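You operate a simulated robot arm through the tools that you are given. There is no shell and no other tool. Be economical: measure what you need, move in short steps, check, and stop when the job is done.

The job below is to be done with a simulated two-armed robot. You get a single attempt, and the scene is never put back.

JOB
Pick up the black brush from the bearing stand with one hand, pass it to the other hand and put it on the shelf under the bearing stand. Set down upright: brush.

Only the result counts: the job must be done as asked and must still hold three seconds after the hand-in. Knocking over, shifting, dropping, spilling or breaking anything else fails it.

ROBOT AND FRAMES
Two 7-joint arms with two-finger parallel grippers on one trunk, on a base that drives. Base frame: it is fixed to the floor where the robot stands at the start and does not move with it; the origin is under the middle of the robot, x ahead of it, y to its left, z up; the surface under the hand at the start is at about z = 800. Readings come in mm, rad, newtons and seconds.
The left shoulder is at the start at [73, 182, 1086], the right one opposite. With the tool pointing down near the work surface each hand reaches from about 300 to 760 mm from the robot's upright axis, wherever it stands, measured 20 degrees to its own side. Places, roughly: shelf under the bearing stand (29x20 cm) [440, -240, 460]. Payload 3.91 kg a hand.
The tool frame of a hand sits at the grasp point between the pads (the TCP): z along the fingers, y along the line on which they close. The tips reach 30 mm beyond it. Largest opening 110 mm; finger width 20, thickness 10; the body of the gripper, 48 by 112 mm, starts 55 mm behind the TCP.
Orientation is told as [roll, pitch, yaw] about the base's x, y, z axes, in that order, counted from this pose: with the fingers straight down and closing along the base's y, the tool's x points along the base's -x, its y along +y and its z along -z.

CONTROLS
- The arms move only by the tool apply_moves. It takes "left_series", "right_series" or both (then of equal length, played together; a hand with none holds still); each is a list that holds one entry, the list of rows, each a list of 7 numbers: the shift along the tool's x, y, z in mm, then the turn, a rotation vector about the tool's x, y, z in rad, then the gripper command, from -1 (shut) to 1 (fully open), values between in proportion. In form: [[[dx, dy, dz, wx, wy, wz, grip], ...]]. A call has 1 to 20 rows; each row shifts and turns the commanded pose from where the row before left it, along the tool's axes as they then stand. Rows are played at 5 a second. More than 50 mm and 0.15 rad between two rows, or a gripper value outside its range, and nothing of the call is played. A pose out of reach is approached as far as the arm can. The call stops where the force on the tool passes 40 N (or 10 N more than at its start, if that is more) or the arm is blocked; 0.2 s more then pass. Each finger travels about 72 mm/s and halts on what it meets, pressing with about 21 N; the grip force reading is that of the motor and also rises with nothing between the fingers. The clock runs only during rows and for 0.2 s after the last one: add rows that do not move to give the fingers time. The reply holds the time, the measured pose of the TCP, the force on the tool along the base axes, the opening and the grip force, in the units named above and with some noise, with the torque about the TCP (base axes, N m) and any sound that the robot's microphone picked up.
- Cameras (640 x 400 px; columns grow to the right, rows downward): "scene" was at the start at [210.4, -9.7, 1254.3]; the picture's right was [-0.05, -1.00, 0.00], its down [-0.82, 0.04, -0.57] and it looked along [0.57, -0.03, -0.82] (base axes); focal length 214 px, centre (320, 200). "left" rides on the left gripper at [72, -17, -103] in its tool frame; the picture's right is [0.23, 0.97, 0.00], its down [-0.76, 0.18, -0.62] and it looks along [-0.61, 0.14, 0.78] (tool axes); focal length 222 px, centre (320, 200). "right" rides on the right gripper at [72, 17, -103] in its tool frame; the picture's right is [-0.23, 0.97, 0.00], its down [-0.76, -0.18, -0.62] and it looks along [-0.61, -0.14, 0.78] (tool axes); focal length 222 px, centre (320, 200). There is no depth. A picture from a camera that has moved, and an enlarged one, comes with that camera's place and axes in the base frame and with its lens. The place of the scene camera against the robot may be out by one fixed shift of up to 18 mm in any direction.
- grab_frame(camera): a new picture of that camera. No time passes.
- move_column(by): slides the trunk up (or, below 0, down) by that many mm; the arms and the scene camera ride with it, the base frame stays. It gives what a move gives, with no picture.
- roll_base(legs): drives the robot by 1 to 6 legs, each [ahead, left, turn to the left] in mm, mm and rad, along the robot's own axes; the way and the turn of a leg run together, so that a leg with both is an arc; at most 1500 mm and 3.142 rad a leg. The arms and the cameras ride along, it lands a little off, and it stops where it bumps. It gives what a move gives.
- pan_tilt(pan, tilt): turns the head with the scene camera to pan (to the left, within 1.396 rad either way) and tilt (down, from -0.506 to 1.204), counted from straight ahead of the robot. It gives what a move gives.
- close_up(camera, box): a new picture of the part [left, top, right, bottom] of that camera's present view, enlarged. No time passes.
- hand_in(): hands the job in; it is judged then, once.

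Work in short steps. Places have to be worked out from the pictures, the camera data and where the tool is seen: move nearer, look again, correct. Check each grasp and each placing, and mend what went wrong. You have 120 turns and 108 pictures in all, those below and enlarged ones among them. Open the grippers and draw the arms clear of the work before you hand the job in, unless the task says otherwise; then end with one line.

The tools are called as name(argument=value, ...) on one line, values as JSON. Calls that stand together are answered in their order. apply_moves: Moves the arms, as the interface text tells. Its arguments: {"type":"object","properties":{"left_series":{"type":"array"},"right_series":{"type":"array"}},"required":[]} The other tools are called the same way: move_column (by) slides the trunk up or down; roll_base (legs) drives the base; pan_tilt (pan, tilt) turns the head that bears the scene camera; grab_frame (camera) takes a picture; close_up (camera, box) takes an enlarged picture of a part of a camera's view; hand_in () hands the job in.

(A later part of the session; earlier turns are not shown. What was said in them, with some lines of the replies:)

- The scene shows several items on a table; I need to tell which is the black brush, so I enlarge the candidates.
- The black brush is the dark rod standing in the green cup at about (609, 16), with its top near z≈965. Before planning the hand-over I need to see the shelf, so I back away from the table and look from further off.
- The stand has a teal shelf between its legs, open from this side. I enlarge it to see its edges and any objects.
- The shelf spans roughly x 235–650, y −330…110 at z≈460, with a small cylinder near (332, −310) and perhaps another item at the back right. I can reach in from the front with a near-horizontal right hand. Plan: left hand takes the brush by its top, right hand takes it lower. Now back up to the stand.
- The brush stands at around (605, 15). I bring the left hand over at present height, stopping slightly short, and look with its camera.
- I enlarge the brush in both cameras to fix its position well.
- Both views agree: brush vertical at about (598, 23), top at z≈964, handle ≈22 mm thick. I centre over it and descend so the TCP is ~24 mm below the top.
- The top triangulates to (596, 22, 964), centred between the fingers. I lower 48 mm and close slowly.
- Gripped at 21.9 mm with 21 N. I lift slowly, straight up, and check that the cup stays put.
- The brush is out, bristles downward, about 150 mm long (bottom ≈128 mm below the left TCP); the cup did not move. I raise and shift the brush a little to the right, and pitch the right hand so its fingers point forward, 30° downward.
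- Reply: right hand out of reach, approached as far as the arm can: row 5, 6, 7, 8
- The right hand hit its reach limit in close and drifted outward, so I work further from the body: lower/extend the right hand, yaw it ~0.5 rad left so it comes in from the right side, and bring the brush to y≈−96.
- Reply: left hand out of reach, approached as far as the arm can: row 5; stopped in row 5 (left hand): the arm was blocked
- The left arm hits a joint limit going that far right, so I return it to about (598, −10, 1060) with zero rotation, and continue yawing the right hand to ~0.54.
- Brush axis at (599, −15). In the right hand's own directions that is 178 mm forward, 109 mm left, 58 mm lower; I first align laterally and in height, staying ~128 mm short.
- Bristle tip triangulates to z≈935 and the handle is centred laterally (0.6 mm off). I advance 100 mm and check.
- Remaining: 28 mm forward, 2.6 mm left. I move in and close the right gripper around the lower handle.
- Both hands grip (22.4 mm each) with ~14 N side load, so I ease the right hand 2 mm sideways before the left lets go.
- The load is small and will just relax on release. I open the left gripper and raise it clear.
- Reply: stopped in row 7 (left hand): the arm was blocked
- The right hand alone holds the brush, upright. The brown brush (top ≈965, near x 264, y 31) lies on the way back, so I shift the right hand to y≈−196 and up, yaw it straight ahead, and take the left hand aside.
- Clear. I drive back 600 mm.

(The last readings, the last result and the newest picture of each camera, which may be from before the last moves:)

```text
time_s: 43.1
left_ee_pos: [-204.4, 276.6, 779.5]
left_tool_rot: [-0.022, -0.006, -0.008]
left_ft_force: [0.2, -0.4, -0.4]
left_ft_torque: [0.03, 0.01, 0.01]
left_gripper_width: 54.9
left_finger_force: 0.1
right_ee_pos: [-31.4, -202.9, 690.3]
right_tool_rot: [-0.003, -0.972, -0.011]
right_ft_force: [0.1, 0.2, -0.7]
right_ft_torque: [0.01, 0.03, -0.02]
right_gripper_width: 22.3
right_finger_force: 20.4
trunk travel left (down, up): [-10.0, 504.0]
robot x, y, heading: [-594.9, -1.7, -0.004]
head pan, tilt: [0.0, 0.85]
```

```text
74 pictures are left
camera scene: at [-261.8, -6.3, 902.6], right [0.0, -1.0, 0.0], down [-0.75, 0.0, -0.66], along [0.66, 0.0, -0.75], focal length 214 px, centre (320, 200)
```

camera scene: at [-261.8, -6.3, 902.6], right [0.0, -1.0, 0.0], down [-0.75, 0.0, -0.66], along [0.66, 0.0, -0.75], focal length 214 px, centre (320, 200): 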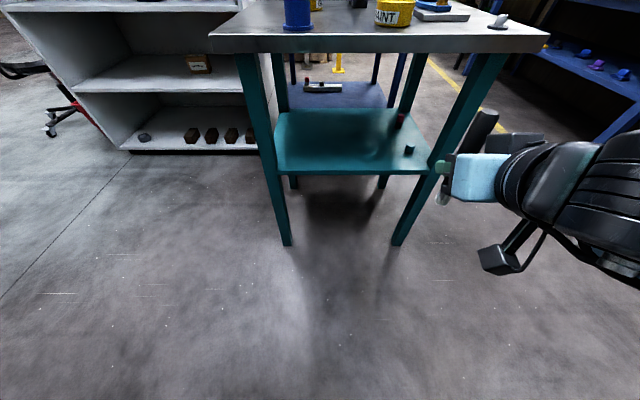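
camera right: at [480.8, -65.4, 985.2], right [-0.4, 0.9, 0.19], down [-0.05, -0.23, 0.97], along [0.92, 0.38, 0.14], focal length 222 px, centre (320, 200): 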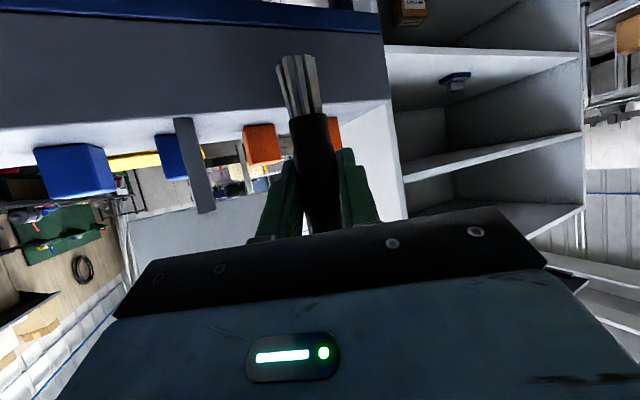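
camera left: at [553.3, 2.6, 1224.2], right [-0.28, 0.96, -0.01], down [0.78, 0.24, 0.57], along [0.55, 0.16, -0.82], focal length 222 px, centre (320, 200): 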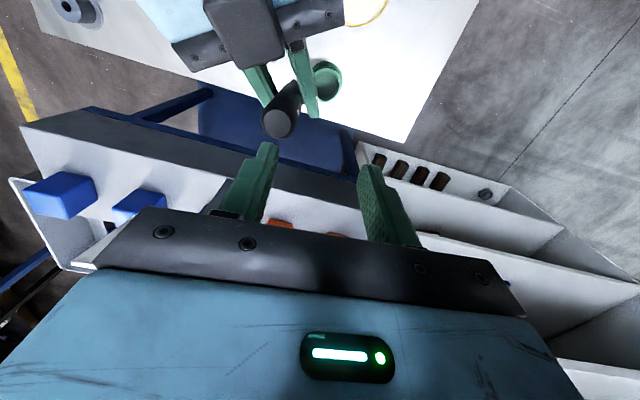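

Lowered; the shelf is visible now. I tilt the head for a better look at the shelf and the objects on it.

pan_tilt(pan=-0.1, tilt=0.5)

grab_frame(camera="scene")

close_up(camera="scene", box=[260, 120, 460, 320])

grab_frame(camera="right")

```text
time_s: 44.0
left_ee_pos: [-204.5, 275.4, 778.6]
left_tool_rot: [-0.022, -0.003, -0.008]
left_ft_force: [-0.3, 0.5, 0.0]
left_ft_torque: [-0.02, 0.0, -0.05]
left_gripper_width: 54.9
left_finger_force: 0.2
right_ee_pos: [-31.3, -202.3, 691.1]
right_tool_rot: [-0.004, -0.974, -0.011]
right_ft_force: [0.1, -0.8, -0.7]
right_ft_torque: [-0.01, -0.01, -0.01]
right_gripper_width: 22.4
right_finger_force: 21.4
trunk travel left (down, up): [-10.0, 504.0]
robot x, y, heading: [-592.2, 0.2, -0.005]
head pan, tilt: [-0.099, 0.499]
```

```text
73 pictures are left
camera scene: at [-249.4, -15.3, 932.5], right [-0.1, -0.99, 0.0], down [-0.48, 0.05, -0.88], along [0.87, -0.09, -0.48], focal length 214 px, centre (320, 200)
```

scene: 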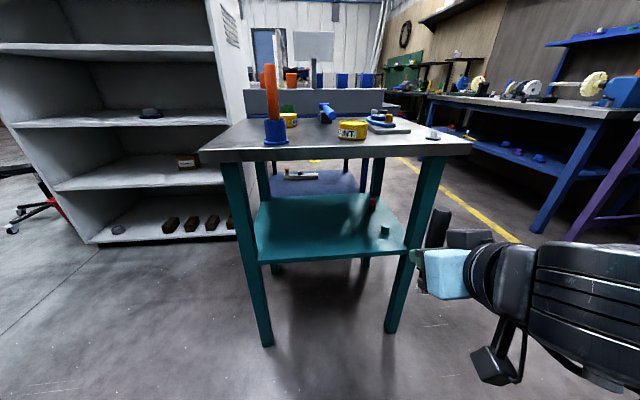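

```text
2.00 times, centred on (360, 220) of scene
camera zoom: at [-249.4, -15.3, 932.5], right [-0.1, -0.99, 0.0], down [-0.48, 0.05, -0.88], along [0.87, -0.09, -0.48], focal length 429 px, centre (240, 160)
```

zoom: 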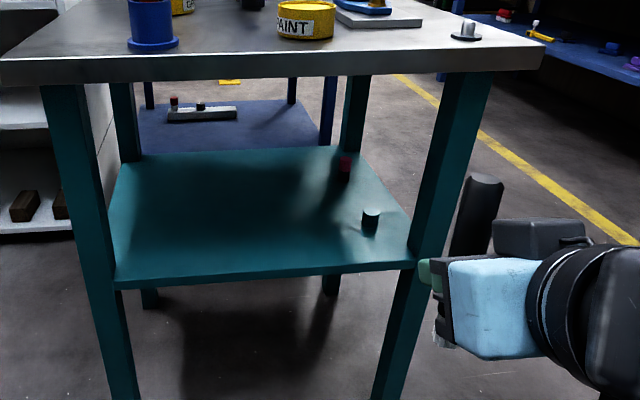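

```text
71 pictures are left
camera right: at [-158.3, -184.5, 689.1], right [0.14, 0.97, 0.19], down [-0.09, -0.17, 0.98], along [0.99, -0.15, 0.06], focal length 222 px, centre (320, 200)
```

right: 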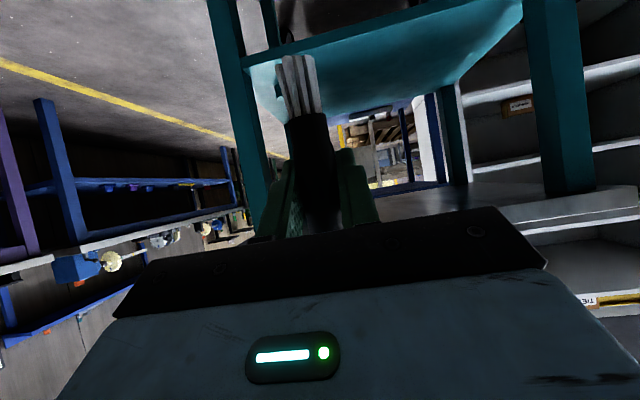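

Mapping: shelf x 240–650, y −345…123; small cylinders stand at about (333, −306) and (498, −313). The named area fits x≈295–585, y≈−340…−140, so I'll place the brush at about (420, −205). First I restore the pitch and lower the hand here in free space.

apply_moves(right_series=[[[0, 0, 0, 0, -0.0375, 0, -1], [0, 0, 0, 0, -0.0375, 0, -1], [19, 0, 11, 0, 0, 0, -1], [19, 0, 11, 0, 0, 0, -1], [19, 0, 11, 0, 0, 0, -1], [19, 0, 11, 0, 0, 0, -1], [19, 0, 11, 0, 0, 0, -1], [0, 0, 0, 0, 0, 0, -1], [0, 0, 0, 0, 0, 0, -1]]])

grab_frame(camera="scene")

```text
time_s: 46.0
left_ee_pos: [-204.8, 274.7, 779.3]
left_tool_rot: [-0.023, -0.003, -0.008]
left_ft_force: [-0.1, 0.5, -0.3]
left_ft_torque: [-0.01, 0.02, 0.0]
left_gripper_width: 55.1
left_finger_force: 0.0
right_ee_pos: [-24.2, -200.6, 582.0]
right_tool_rot: [-0.007, -1.049, -0.009]
right_ft_force: [0.4, 1.4, -0.7]
right_ft_torque: [-0.02, 0.01, -0.03]
right_gripper_width: 22.3
right_finger_force: 20.8
right hand out of reach, approached as far as the arm can: row 2
trunk travel left (down, up): [-10.0, 504.0]
robot x, y, heading: [-592.8, -0.8, -0.004]
head pan, tilt: [-0.099, 0.499]
```

```text
70 pictures are left
camera scene: at [-249.4, -15.4, 932.5], right [-0.1, -0.99, 0.0], down [-0.48, 0.05, -0.88], along [0.87, -0.09, -0.48], focal length 214 px, centre (320, 200)
```

scene: 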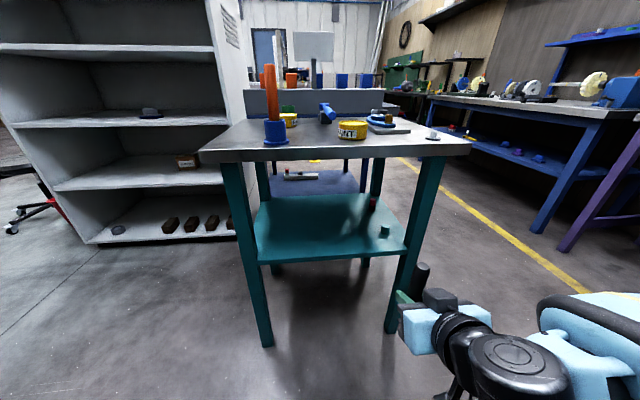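

The hand is at z 582 with the right pitch. I lower 30 mm more, move the left hand further out (it would pass close to the table edge), then drive 300 mm forward.

apply_moves(left_series=[[[10, 25, 0, 0, 0, 0, 0], [10, 25, 0, 0, 0, 0, 0], [10, 25, 0, 0, 0, 0, 0], [0, 0, 0, 0, 0, 0, 0]]], right_series=[[[13, 0, 7.5, 0, 0, 0, -1], [13, 0, 7.5, 0, 0, 0, -1], [0, 0, 0, 0, 0, 0, -1], [0, 0, 0, 0, 0, 0, -1]]])

roll_base(legs=[[300, 0, 0]])

grab_frame(camera="scene")

grab_frame(camera="right")

```text
time_s: 47.0
left_ee_pos: [-228.4, 341.1, 764.5]
left_tool_rot: [-0.026, -0.006, -0.008]
left_ft_force: [0.0, 0.5, 0.2]
left_ft_torque: [-0.02, 0.02, 0.02]
left_gripper_width: 55.4
left_finger_force: 0.1
left hand out of reach, approached as far as the arm can: row 3
right_ee_pos: [-22.9, -198.0, 555.2]
right_tool_rot: [-0.009, -1.044, -0.009]
right_ft_force: [-0.7, -0.4, -0.5]
right_ft_torque: [0.01, 0.01, -0.01]
right_gripper_width: 22.2
right_finger_force: 20.8
right hand out of reach, approached as far as the arm can: row 2
trunk travel left (down, up): [-10.0, 504.0]
robot x, y, heading: [-591.3, -2.0, -0.001]
head pan, tilt: [-0.099, 0.499]
```

```text
time_s: 49.0
left_ee_pos: [73.4, 338.6, 764.4]
left_tool_rot: [-0.027, -0.004, -0.011]
left_ft_force: [-0.7, -0.5, -0.5]
left_ft_torque: [-0.01, 0.0, -0.02]
left_gripper_width: 55.0
left_finger_force: 0.2
right_ee_pos: [275.9, -200.6, 556.4]
right_tool_rot: [-0.009, -1.043, -0.013]
right_ft_force: [-0.1, 0.3, -0.8]
right_ft_torque: [0.01, 0.0, 0.01]
right_gripper_width: 22.2
right_finger_force: 21.3
trunk travel left (down, up): [-10.0, 504.0]
robot x, y, heading: [-291.5, -1.0, -0.002]
head pan, tilt: [-0.099, 0.499]
```

```text
69 pictures are left
camera scene: at [50.4, -17.1, 932.5], right [-0.1, -0.99, 0.0], down [-0.48, 0.05, -0.88], along [0.87, -0.09, -0.48], focal length 214 px, centre (320, 200)
```

scene: 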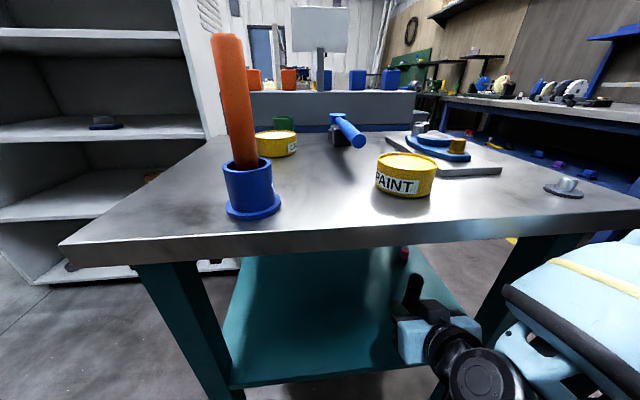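

```text
68 pictures are left
camera right: at [149.3, -181.0, 545.5], right [0.13, 0.97, 0.19], down [-0.16, -0.17, 0.97], along [0.98, -0.16, 0.13], focal length 222 px, centre (320, 200)
```

right: 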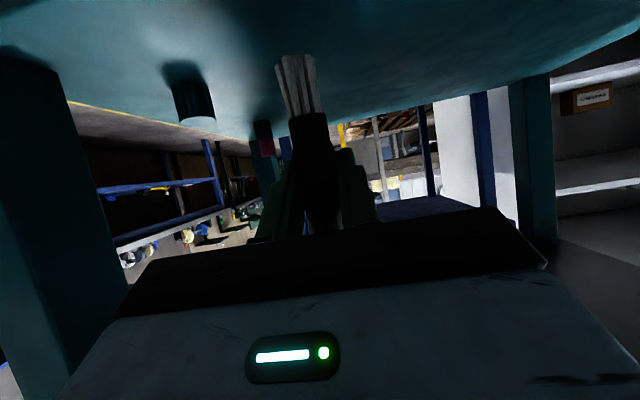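

The right forearm flares outward and could meet the table edge or the front-right leg; I look right to see its position.

pan_tilt(pan=-0.8, tilt=0.7)

grab_frame(camera="scene")

grab_frame(camera="left")

```text
time_s: 50.1
left_ee_pos: [73.6, 338.8, 764.4]
left_tool_rot: [-0.026, -0.005, -0.011]
left_ft_force: [0.4, -0.5, 0.1]
left_ft_torque: [-0.02, 0.02, -0.02]
left_gripper_width: 55.1
left_finger_force: 0.1
right_ee_pos: [276.0, -201.0, 556.3]
right_tool_rot: [-0.008, -1.042, -0.013]
right_ft_force: [-0.5, -0.3, -1.0]
right_ft_torque: [0.0, 0.0, 0.02]
right_gripper_width: 22.1
right_finger_force: 20.9
trunk travel left (down, up): [-10.0, 504.0]
robot x, y, heading: [-288.2, 0.0, 0.0]
head pan, tilt: [-0.799, 0.7]
```

```text
67 pictures are left
camera scene: at [18.8, -68.8, 914.8], right [-0.72, -0.69, 0.0], down [-0.45, 0.46, -0.77], along [0.53, -0.55, -0.64], focal length 214 px, centre (320, 200)
```

scene: 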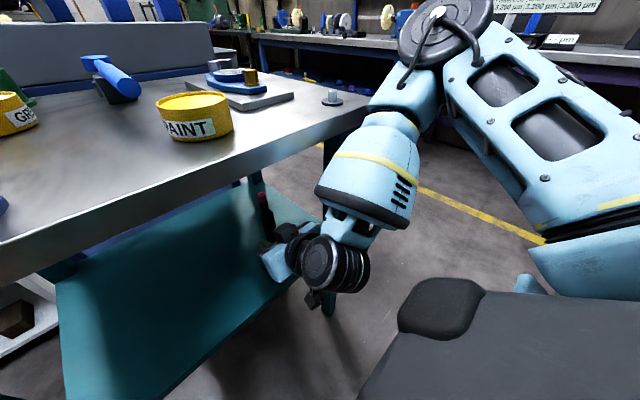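

```text
66 pictures are left
camera left: at [0.3, 326.3, 867.9], right [-0.22, 0.98, -0.03], down [0.76, 0.19, 0.62], along [0.61, 0.11, -0.78], focal length 222 px, centre (320, 200)
```

left: 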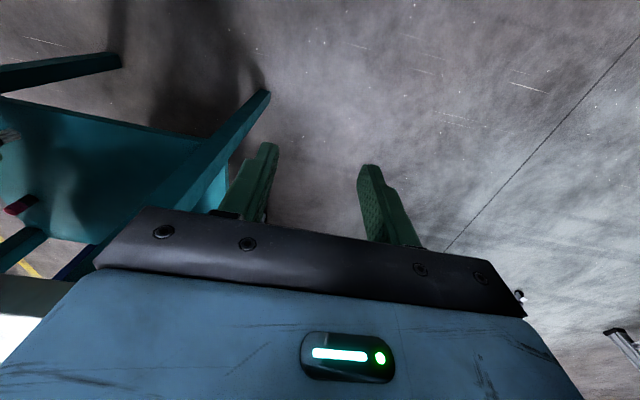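

The elbow is folded up and forward, so going further in this way would hit the table corner. Better to work with a stretched arm: I back off 300 mm, then extend the right hand forward 250 mm and re-inspect.

roll_base(legs=[[-300, 0, 0]])

apply_moves(right_series=[[[-15, 0, 26, 0, 0, 0, -1], [-15, 0, 26, 0, 0, 0, -1], [-15, 0, 26, 0, 0, 0, -1], [-15, 0, 26, 0, 0, 0, -1], [-15, 0, 26, 0, 0, 0, -1], [-15, 0, 26, 0, 0, 0, -1], [-15, 0, 26, 0, 0, 0, -1], [-15, 0, 26, 0, 0, 0, -1], [0, 0, 0, 0, 0, 0, -1]]])

grab_frame(camera="scene")

```text
time_s: 52.1
left_ee_pos: [-226.3, 339.1, 765.4]
left_tool_rot: [-0.027, -0.006, -0.016]
left_ft_force: [-0.2, -1.0, 0.0]
left_ft_torque: [-0.01, -0.01, -0.02]
left_gripper_width: 55.0
left_finger_force: 0.1
right_ee_pos: [-25.0, -200.2, 556.0]
right_tool_rot: [-0.008, -1.045, -0.014]
right_ft_force: [0.1, -0.5, -0.5]
right_ft_torque: [-0.02, 0.02, -0.05]
right_gripper_width: 22.4
right_finger_force: 20.8
trunk travel left (down, up): [-10.0, 504.0]
robot x, y, heading: [-595.1, 0.2, -0.011]
head pan, tilt: [-0.799, 0.7]
```

```text
time_s: 54.1
left_ee_pos: [-227.3, 339.4, 763.7]
left_tool_rot: [-0.025, -0.005, -0.015]
left_ft_force: [0.6, -0.8, -0.2]
left_ft_torque: [0.01, 0.02, -0.01]
left_gripper_width: 55.1
left_finger_force: 0.0
right_ee_pos: [214.0, -207.1, 555.2]
right_tool_rot: [-0.009, -1.044, -0.016]
right_ft_force: [1.5, 0.8, -0.8]
right_ft_torque: [0.02, -0.01, 0.04]
right_gripper_width: 22.2
right_finger_force: 20.7
trunk travel left (down, up): [-10.0, 504.0]
robot x, y, heading: [-592.7, 4.2, -0.008]
head pan, tilt: [-0.799, 0.7]
```

```text
65 pictures are left
camera scene: at [-281.8, -68.2, 914.8], right [-0.72, -0.69, 0.0], down [-0.45, 0.47, -0.76], along [0.53, -0.55, -0.64], focal length 214 px, centre (320, 200)
```

scene: 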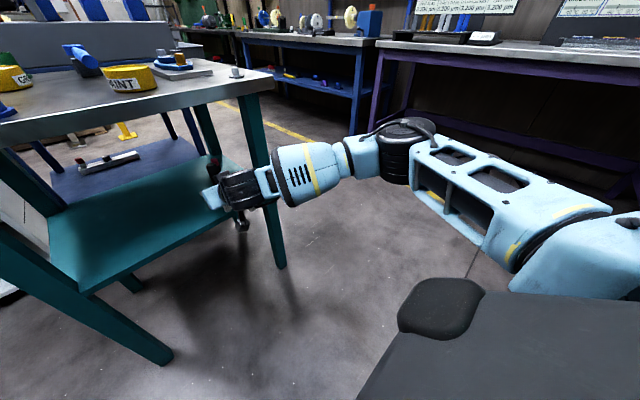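

Now the arm is stretched with the elbow low and outboard, clear of the table top. I drive forward 165 mm so the brush is over about (380, −207), keeping the forearm clear of the leg.

roll_base(legs=[[110, 0, 0]])

grab_frame(camera="scene")

grab_frame(camera="right")

```text
time_s: 55.3
left_ee_pos: [-118.9, 338.4, 765.4]
left_tool_rot: [-0.027, -0.005, -0.014]
left_ft_force: [0.1, 1.0, -1.4]
left_ft_torque: [0.03, -0.01, -0.02]
left_gripper_width: 55.1
left_finger_force: 0.0
right_ee_pos: [322.3, -207.9, 553.6]
right_tool_rot: [-0.009, -1.043, -0.015]
right_ft_force: [0.1, -0.3, -1.0]
right_ft_torque: [-0.03, -0.02, 0.0]
right_gripper_width: 22.1
right_finger_force: 20.9
trunk travel left (down, up): [-10.0, 504.0]
robot x, y, heading: [-483.4, -2.2, -0.005]
head pan, tilt: [-0.799, 0.7]
```

```text
64 pictures are left
camera scene: at [-174.2, -68.9, 914.7], right [-0.72, -0.69, 0.0], down [-0.45, 0.47, -0.76], along [0.53, -0.55, -0.64], focal length 214 px, centre (320, 200)
```

scene: 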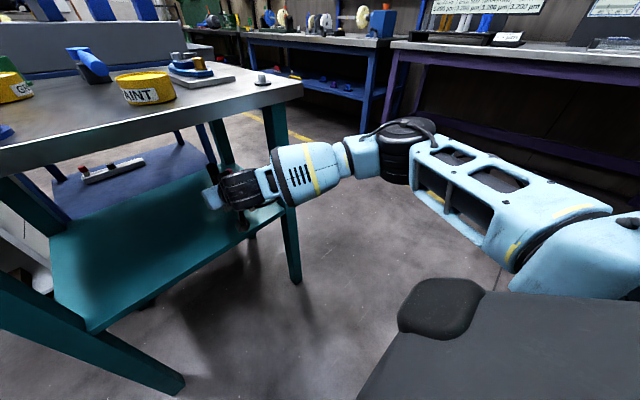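

```text
63 pictures are left
camera right: at [195.2, -188.1, 544.2], right [0.14, 0.97, 0.19], down [-0.16, -0.17, 0.97], along [0.98, -0.16, 0.13], focal length 222 px, centre (320, 200)
```

right: 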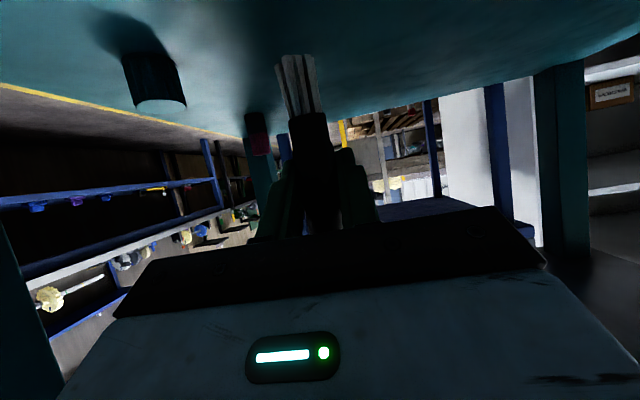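

All clear: cylinder at ~(324, −297), ~90 mm away sideways. I advance 60 mm more.

roll_base(legs=[[60, 0, 0]])

grab_frame(camera="scene")

grab_frame(camera="right")

```text
time_s: 56.3
left_ee_pos: [-57.8, 337.8, 764.4]
left_tool_rot: [-0.027, -0.005, -0.015]
left_ft_force: [0.1, -0.1, 0.5]
left_ft_torque: [0.03, -0.01, 0.01]
left_gripper_width: 55.1
left_finger_force: 0.0
right_ee_pos: [383.2, -207.9, 554.0]
right_tool_rot: [-0.008, -1.043, -0.015]
right_ft_force: [-0.4, -0.7, -1.0]
right_ft_torque: [0.03, 0.03, 0.01]
right_gripper_width: 22.1
right_finger_force: 20.6
trunk travel left (down, up): [-10.0, 504.0]
robot x, y, heading: [-424.7, 3.2, -0.008]
head pan, tilt: [-0.799, 0.7]
```

```text
62 pictures are left
camera scene: at [-113.1, -69.2, 914.7], right [-0.72, -0.69, 0.0], down [-0.45, 0.47, -0.76], along [0.53, -0.55, -0.64], focal length 214 px, centre (320, 200)
```

scene: 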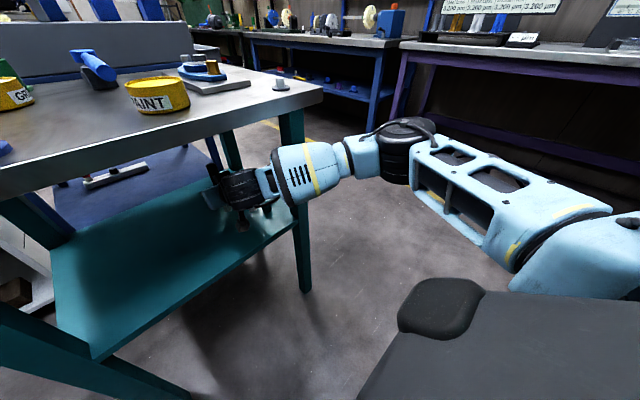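

```text
61 pictures are left
camera right: at [256.3, -188.3, 544.2], right [0.14, 0.97, 0.19], down [-0.16, -0.17, 0.97], along [0.98, -0.16, 0.13], focal length 222 px, centre (320, 200)
```

right: 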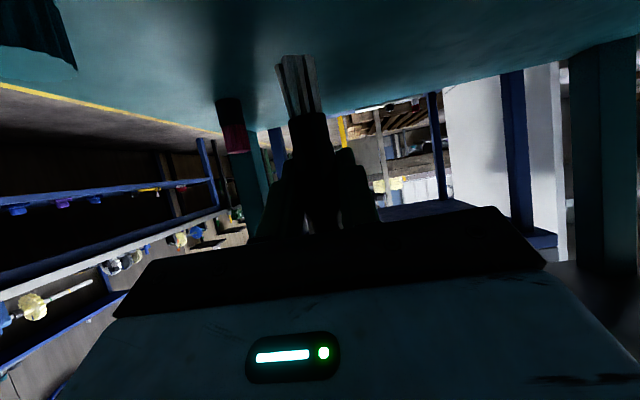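

In position at (383, −208). I lower 24 mm first.

apply_moves(right_series=[[[7, 0, 4, 0, 0, 0, -1], [7, 0, 4, 0, 0, 0, -1], [7, 0, 4, 0, 0, 0, -1], [0, 0, 0, 0, 0, 0, -1]]])

grab_frame(camera="right")

```text
time_s: 57.3
left_ee_pos: [-58.5, 338.4, 765.7]
left_tool_rot: [-0.026, -0.003, -0.013]
left_ft_force: [0.2, 0.5, 0.7]
left_ft_torque: [-0.01, 0.02, 0.01]
left_gripper_width: 55.1
left_finger_force: 0.1
right_ee_pos: [382.3, -208.0, 531.0]
right_tool_rot: [-0.009, -1.047, -0.015]
right_ft_force: [0.5, 0.1, 0.2]
right_ft_torque: [0.04, -0.04, 0.03]
right_gripper_width: 22.1
right_finger_force: 21.2
trunk travel left (down, up): [-10.0, 504.0]
robot x, y, heading: [-424.2, -1.8, -0.01]
head pan, tilt: [-0.799, 0.7]
```

```text
60 pictures are left
camera right: at [255.8, -188.7, 520.3], right [0.14, 0.97, 0.19], down [-0.16, -0.17, 0.97], along [0.98, -0.16, 0.13], focal length 222 px, centre (320, 200)
```

right: 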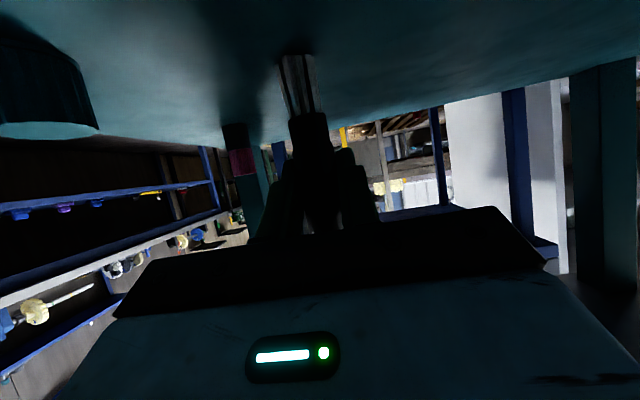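

No contact yet; shadow is close under the bristles. Lower 5 mm more.

apply_moves(right_series=[[[2.2, 0, 1.25, 0, 0, 0, -1], [2.2, 0, 1.25, 0, 0, 0, -1], [0, 0, 0, 0, 0, 0, -1]]])

```text
time_s: 58.1
left_ee_pos: [-60.3, 338.5, 764.1]
left_tool_rot: [-0.027, -0.007, -0.014]
left_ft_force: [-0.4, -1.3, -0.3]
left_ft_torque: [0.01, -0.02, -0.02]
left_gripper_width: 55.1
left_finger_force: 0.1
right_ee_pos: [382.5, -208.8, 528.7]
right_tool_rot: [-0.009, -1.051, -0.015]
right_ft_force: [-1.2, -0.8, 16.7]
right_ft_torque: [-0.09, 0.05, 0.0]
right_gripper_width: 22.3
right_finger_force: 21.1
trunk travel left (down, up): [-10.0, 504.0]
robot x, y, heading: [-423.2, 2.2, -0.008]
head pan, tilt: [-0.799, 0.7]
```

Contact at z≈529 (17 N up). I ease up ~2 mm and open the gripper gradually.

apply_moves(right_series=[[[-1.3, 0, -0.75, 0, 0, 0, -1], [0, 0, 0, 0, 0, 0, -1]]])

pan_tilt(pan=-0.35, tilt=0.6)

grab_frame(camera="scene")

```text
time_s: 58.7
left_ee_pos: [-59.3, 338.4, 764.5]
left_tool_rot: [-0.026, -0.008, -0.015]
left_ft_force: [1.0, -0.7, 0.1]
left_ft_torque: [-0.05, 0.05, 0.01]
left_gripper_width: 54.6
left_finger_force: 0.0
right_ee_pos: [382.0, -207.5, 531.1]
right_tool_rot: [-0.009, -1.05, -0.016]
right_ft_force: [5.6, 0.2, 17.6]
right_ft_torque: [-0.01, -0.37, 0.03]
right_gripper_width: 21.9
right_finger_force: 21.4
trunk travel left (down, up): [-10.0, 504.0]
robot x, y, heading: [-422.4, -1.3, -0.007]
head pan, tilt: [-0.799, 0.7]
```

```text
time_s: 59.6
left_ee_pos: [-58.9, 338.7, 764.8]
left_tool_rot: [-0.026, -0.007, -0.012]
left_ft_force: [-0.6, -0.3, -0.8]
left_ft_torque: [0.0, -0.02, -0.04]
left_gripper_width: 55.1
left_finger_force: 0.1
right_ee_pos: [381.2, -208.3, 529.7]
right_tool_rot: [-0.007, -1.046, -0.016]
right_ft_force: [2.6, 0.0, 18.5]
right_ft_torque: [-0.02, -0.22, -0.03]
right_gripper_width: 22.1
right_finger_force: 20.9
trunk travel left (down, up): [-10.0, 504.0]
robot x, y, heading: [-422.1, -2.4, -0.01]
head pan, tilt: [-0.351, 0.6]
```

```text
59 pictures are left
camera scene: at [-90.8, -38.5, 924.0], right [-0.35, -0.94, 0.0], down [-0.53, 0.2, -0.83], along [0.77, -0.29, -0.56], focal length 214 px, centre (320, 200)
```

scene: 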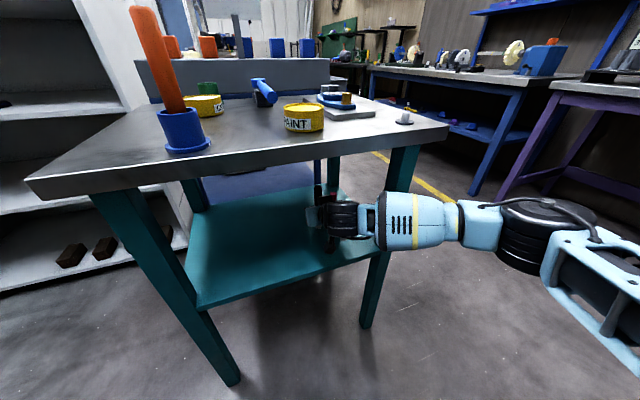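

Still 18 N upward with small torque, so it is the brush pressing. I raise in tiny steps to relieve.

apply_moves(right_series=[[[-1.7, 0, -1, 0, 0, 0, -1], [0, 0, 0, 0, 0, 0, -1], [0, 0, 0, 0, 0, 0, -1]]])

close_up(camera="scene", box=[270, 150, 410, 290])

grab_frame(camera="right")

```text
time_s: 60.4
left_ee_pos: [-60.3, 337.9, 764.5]
left_tool_rot: [-0.026, -0.008, -0.013]
left_ft_force: [0.1, 0.1, -0.3]
left_ft_torque: [0.02, 0.0, -0.04]
left_gripper_width: 54.8
left_finger_force: 0.0
right_ee_pos: [381.1, -207.6, 529.4]
right_tool_rot: [-0.009, -1.044, -0.015]
right_ft_force: [2.2, 0.0, 11.9]
right_ft_torque: [0.04, -0.21, 0.01]
right_gripper_width: 22.1
right_finger_force: 21.0
trunk travel left (down, up): [-10.0, 504.0]
robot x, y, heading: [-427.0, 2.7, -0.002]
head pan, tilt: [-0.351, 0.6]
```

```text
2.86 times, centred on (340, 220) of scene
camera zoom: at [-90.2, -38.6, 923.8], right [-0.35, -0.94, 0.0], down [-0.53, 0.2, -0.83], along [0.77, -0.29, -0.56], focal length 613 px, centre (263, 143)
```

zoom: 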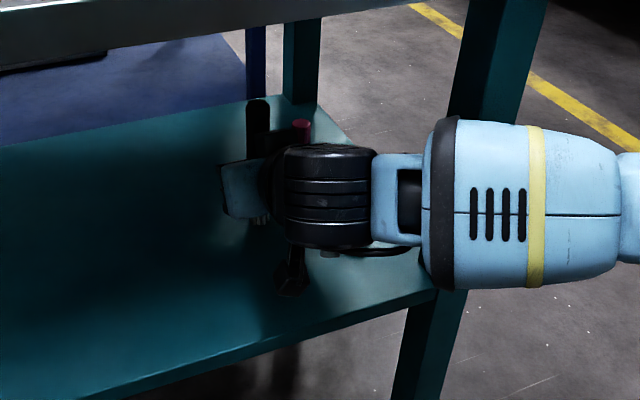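

```text
57 pictures are left
camera right: at [255.3, -188.3, 519.1], right [0.14, 0.97, 0.19], down [-0.16, -0.17, 0.97], along [0.98, -0.16, 0.13], focal length 222 px, centre (320, 200)
```

right: 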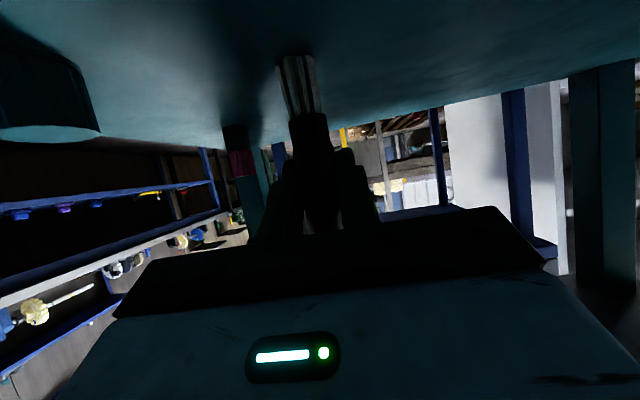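

Brush looks vertical and has not slipped; 12 N remain. Another 1.5 mm of relief.

apply_moves(right_series=[[[-1.5, 0, -0.8, 0, 0, 0, -1], [0, 0, 0, 0, 0, 0, -1], [0, 0, 0, 0, 0, 0, -1]]])

```text
time_s: 61.2
left_ee_pos: [-58.6, 336.3, 765.9]
left_tool_rot: [-0.027, -0.006, -0.015]
left_ft_force: [0.0, -0.2, 0.6]
left_ft_torque: [0.01, -0.01, 0.0]
left_gripper_width: 54.8
left_finger_force: 0.0
right_ee_pos: [380.4, -207.7, 530.2]
right_tool_rot: [-0.011, -1.042, -0.014]
right_ft_force: [-0.5, 0.3, 0.4]
right_ft_torque: [0.01, 0.0, -0.03]
right_gripper_width: 22.1
right_finger_force: 21.6
trunk travel left (down, up): [-10.0, 504.0]
robot x, y, heading: [-419.2, 2.1, -0.007]
head pan, tilt: [-0.351, 0.6]
```

Force is now nil, so I touch down by 0.7 mm and open in small increments.

apply_moves(right_series=[[[0.6, 0, 0.35, 0, 0, 0, -1], [0, 0, 0, 0, 0, 0, -1], [0, 0, 0, 0, 0, 0, -0.6], [0, 0, 0, 0, 0, 0, -0.57], [0, 0, 0, 0, 0, 0, -0.53], [0, 0, 0, 0, 0, 0, -0.48], [0, 0, 0, 0, 0, 0, -0.4], [0, 0, 0, 0, 0, 0, -0.25], [0, 0, 0, 0, 0, 0, -0.1], [0, 0, 0, 0, 0, 0, -0.1]]])

grab_frame(camera="right")

close_up(camera="scene", box=[270, 150, 410, 290])

```text
time_s: 63.4
left_ee_pos: [-58.1, 338.3, 764.7]
left_tool_rot: [-0.026, -0.005, -0.014]
left_ft_force: [0.3, 0.1, -0.7]
left_ft_torque: [0.0, -0.01, 0.0]
left_gripper_width: 55.0
left_finger_force: 0.0
right_ee_pos: [383.2, -206.9, 530.4]
right_tool_rot: [-0.009, -1.044, -0.014]
right_ft_force: [0.4, -0.6, -1.3]
right_ft_torque: [-0.02, 0.01, -0.02]
right_gripper_width: 49.3
right_finger_force: 0.1
trunk travel left (down, up): [-10.0, 504.0]
robot x, y, heading: [-419.7, -3.0, -0.006]
head pan, tilt: [-0.351, 0.6]
```

```text
56 pictures are left
camera right: at [255.8, -188.4, 519.5], right [0.14, 0.97, 0.19], down [-0.16, -0.17, 0.97], along [0.98, -0.16, 0.13], focal length 222 px, centre (320, 200)
```

right: 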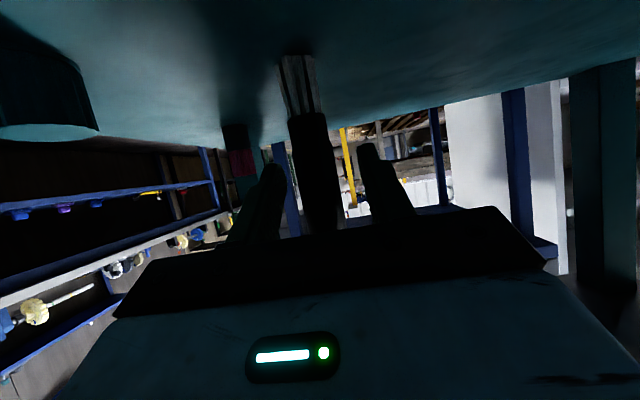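

```text
2.86 times, centred on (340, 220) of scene
camera zoom: at [-89.4, -38.8, 923.5], right [-0.35, -0.94, 0.0], down [-0.53, 0.2, -0.83], along [0.77, -0.29, -0.56], focal length 613 px, centre (263, 143)
```

zoom: 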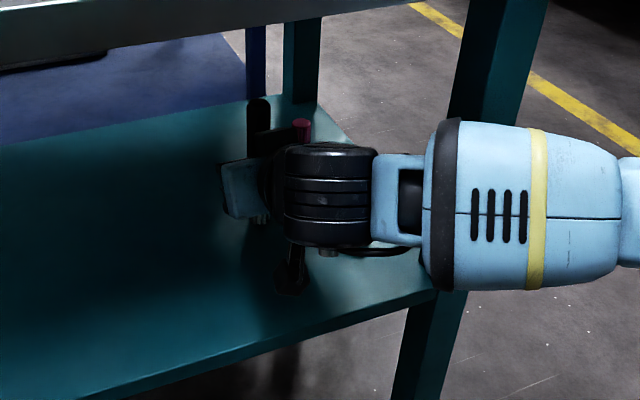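

The brush stands on its own between the opened fingers. I widen a bit and withdraw the hand straight back 80 mm.

apply_moves(right_series=[[[0, 0, 0, 0, 0, 0, 0.2], [5, 0, -8.7, 0, 0, 0, 0.2], [7.5, 0, -13, 0, 0, 0, 0.2], [7.5, 0, -13, 0, 0, 0, 0.2], [10, 0, -17.3, 0, 0, 0, 0.2], [10, 0, -17.3, 0, 0, 0, 0.2], [0, 0, 0, 0, 0, 0, 0.2]]])

grab_frame(camera="right")

grab_frame(camera="scene")

```text
time_s: 65.0
left_ee_pos: [-59.2, 337.9, 764.0]
left_tool_rot: [-0.026, -0.005, -0.014]
left_ft_force: [-0.3, -0.7, -0.2]
left_ft_torque: [-0.01, 0.0, -0.02]
left_gripper_width: 54.5
left_finger_force: 0.1
right_ee_pos: [299.6, -207.1, 529.7]
right_tool_rot: [-0.009, -1.042, -0.016]
right_ft_force: [0.0, 0.3, 1.0]
right_ft_torque: [0.0, 0.02, -0.02]
right_gripper_width: 65.7
right_finger_force: 0.0
trunk travel left (down, up): [-10.0, 504.0]
robot x, y, heading: [-422.8, -1.0, -0.005]
head pan, tilt: [-0.351, 0.6]
```

```text
54 pictures are left
camera right: at [174.0, -186.7, 519.3], right [0.14, 0.97, 0.19], down [-0.16, -0.17, 0.97], along [0.98, -0.16, 0.13], focal length 222 px, centre (320, 200)
```

right: 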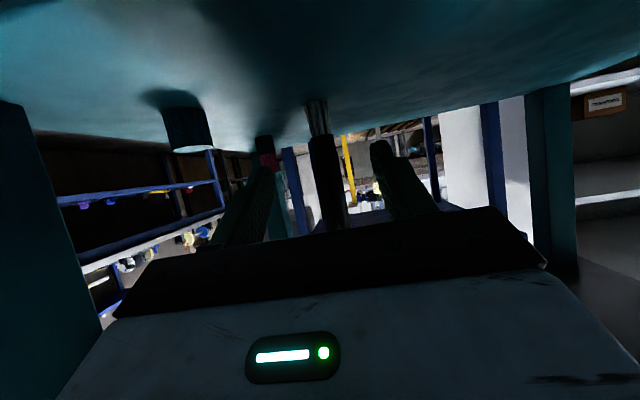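

```text
53 pictures are left
camera scene: at [-89.4, -38.8, 923.5], right [-0.35, -0.94, 0.0], down [-0.53, 0.2, -0.83], along [0.77, -0.29, -0.56], focal length 214 px, centre (320, 200)
```

scene: 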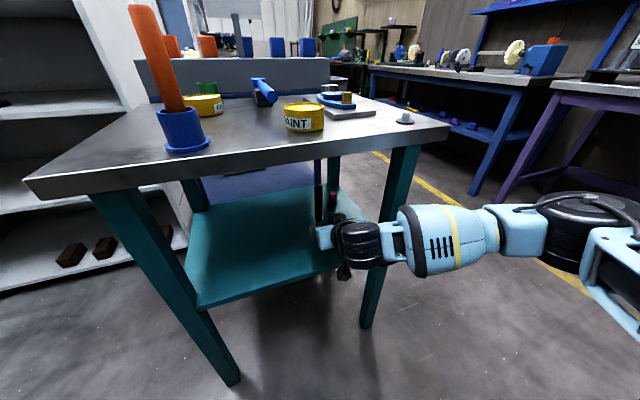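

The brush stands free on the shelf and the fingers are past it. I drive back 300 mm and check.

roll_base(legs=[[-300, 0, 0]])

grab_frame(camera="scene")

close_up(camera="scene", box=[200, 110, 420, 310])

```text
time_s: 67.0
left_ee_pos: [-356.5, 339.5, 764.7]
left_tool_rot: [-0.025, -0.006, -0.016]
left_ft_force: [-0.2, -0.2, 0.1]
left_ft_torque: [-0.02, 0.0, -0.01]
left_gripper_width: 55.1
left_finger_force: 0.2
right_ee_pos: [1.6, -205.5, 530.2]
right_tool_rot: [-0.008, -1.045, -0.018]
right_ft_force: [0.6, -0.9, 0.0]
right_ft_torque: [0.0, -0.02, 0.01]
right_gripper_width: 66.1
right_finger_force: 0.0
trunk travel left (down, up): [-10.0, 504.0]
robot x, y, heading: [-722.8, 3.4, -0.01]
head pan, tilt: [-0.351, 0.6]
```

```text
52 pictures are left
camera scene: at [-388.3, -36.9, 923.5], right [-0.35, -0.94, 0.0], down [-0.53, 0.2, -0.83], along [0.77, -0.29, -0.56], focal length 214 px, centre (320, 200)
```

scene: 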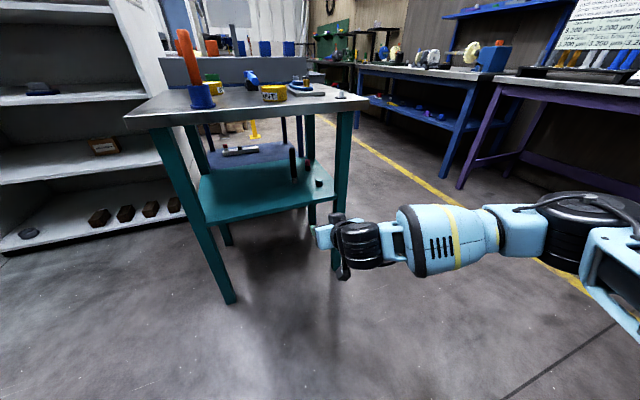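

```text
2.00 times, centred on (310, 210) of scene
camera zoom: at [-388.3, -36.9, 923.5], right [-0.35, -0.94, 0.0], down [-0.53, 0.2, -0.83], along [0.77, -0.29, -0.56], focal length 429 px, centre (340, 180)
```

zoom: 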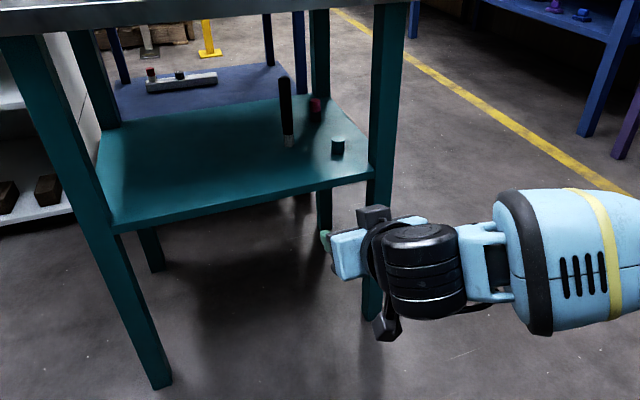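

The brush stands upright on the shelf, both small cylinders and the table items undisturbed, arms clear. I open both grippers fully, then hand in.

apply_moves(left_series=[[[0, 0, 0, 0, 0, 0, 1], [0, 0, 0, 0, 0, 0, 1], [0, 0, 0, 0, 0, 0, 1]]], right_series=[[[0, 0, 0, 0, 0, 0, 1], [0, 0, 0, 0, 0, 0, 1], [0, 0, 0, 0, 0, 0, 1]]])

hand_in()

```text
time_s: 67.8
left_ee_pos: [-356.8, 339.4, 763.9]
left_tool_rot: [-0.026, -0.005, -0.016]
left_ft_force: [-0.2, 0.7, -0.5]
left_ft_torque: [-0.02, -0.02, -0.02]
left_gripper_width: 109.9
left_finger_force: 0.0
right_ee_pos: [1.8, -205.1, 529.0]
right_tool_rot: [-0.009, -1.043, -0.015]
right_ft_force: [0.0, 0.0, -0.5]
right_ft_torque: [0.01, 0.0, 0.02]
right_gripper_width: 109.8
right_finger_force: 0.0
trunk travel left (down, up): [-10.0, 504.0]
robot x, y, heading: [-724.6, 1.1, -0.009]
head pan, tilt: [-0.351, 0.6]
```

```text
The job is handed in.
```

I took the black brush from its cup with the left hand, passed it to the right, and left it standing upright on the shelf under the bearing stand; the last pictures showed nothing else disturbed.
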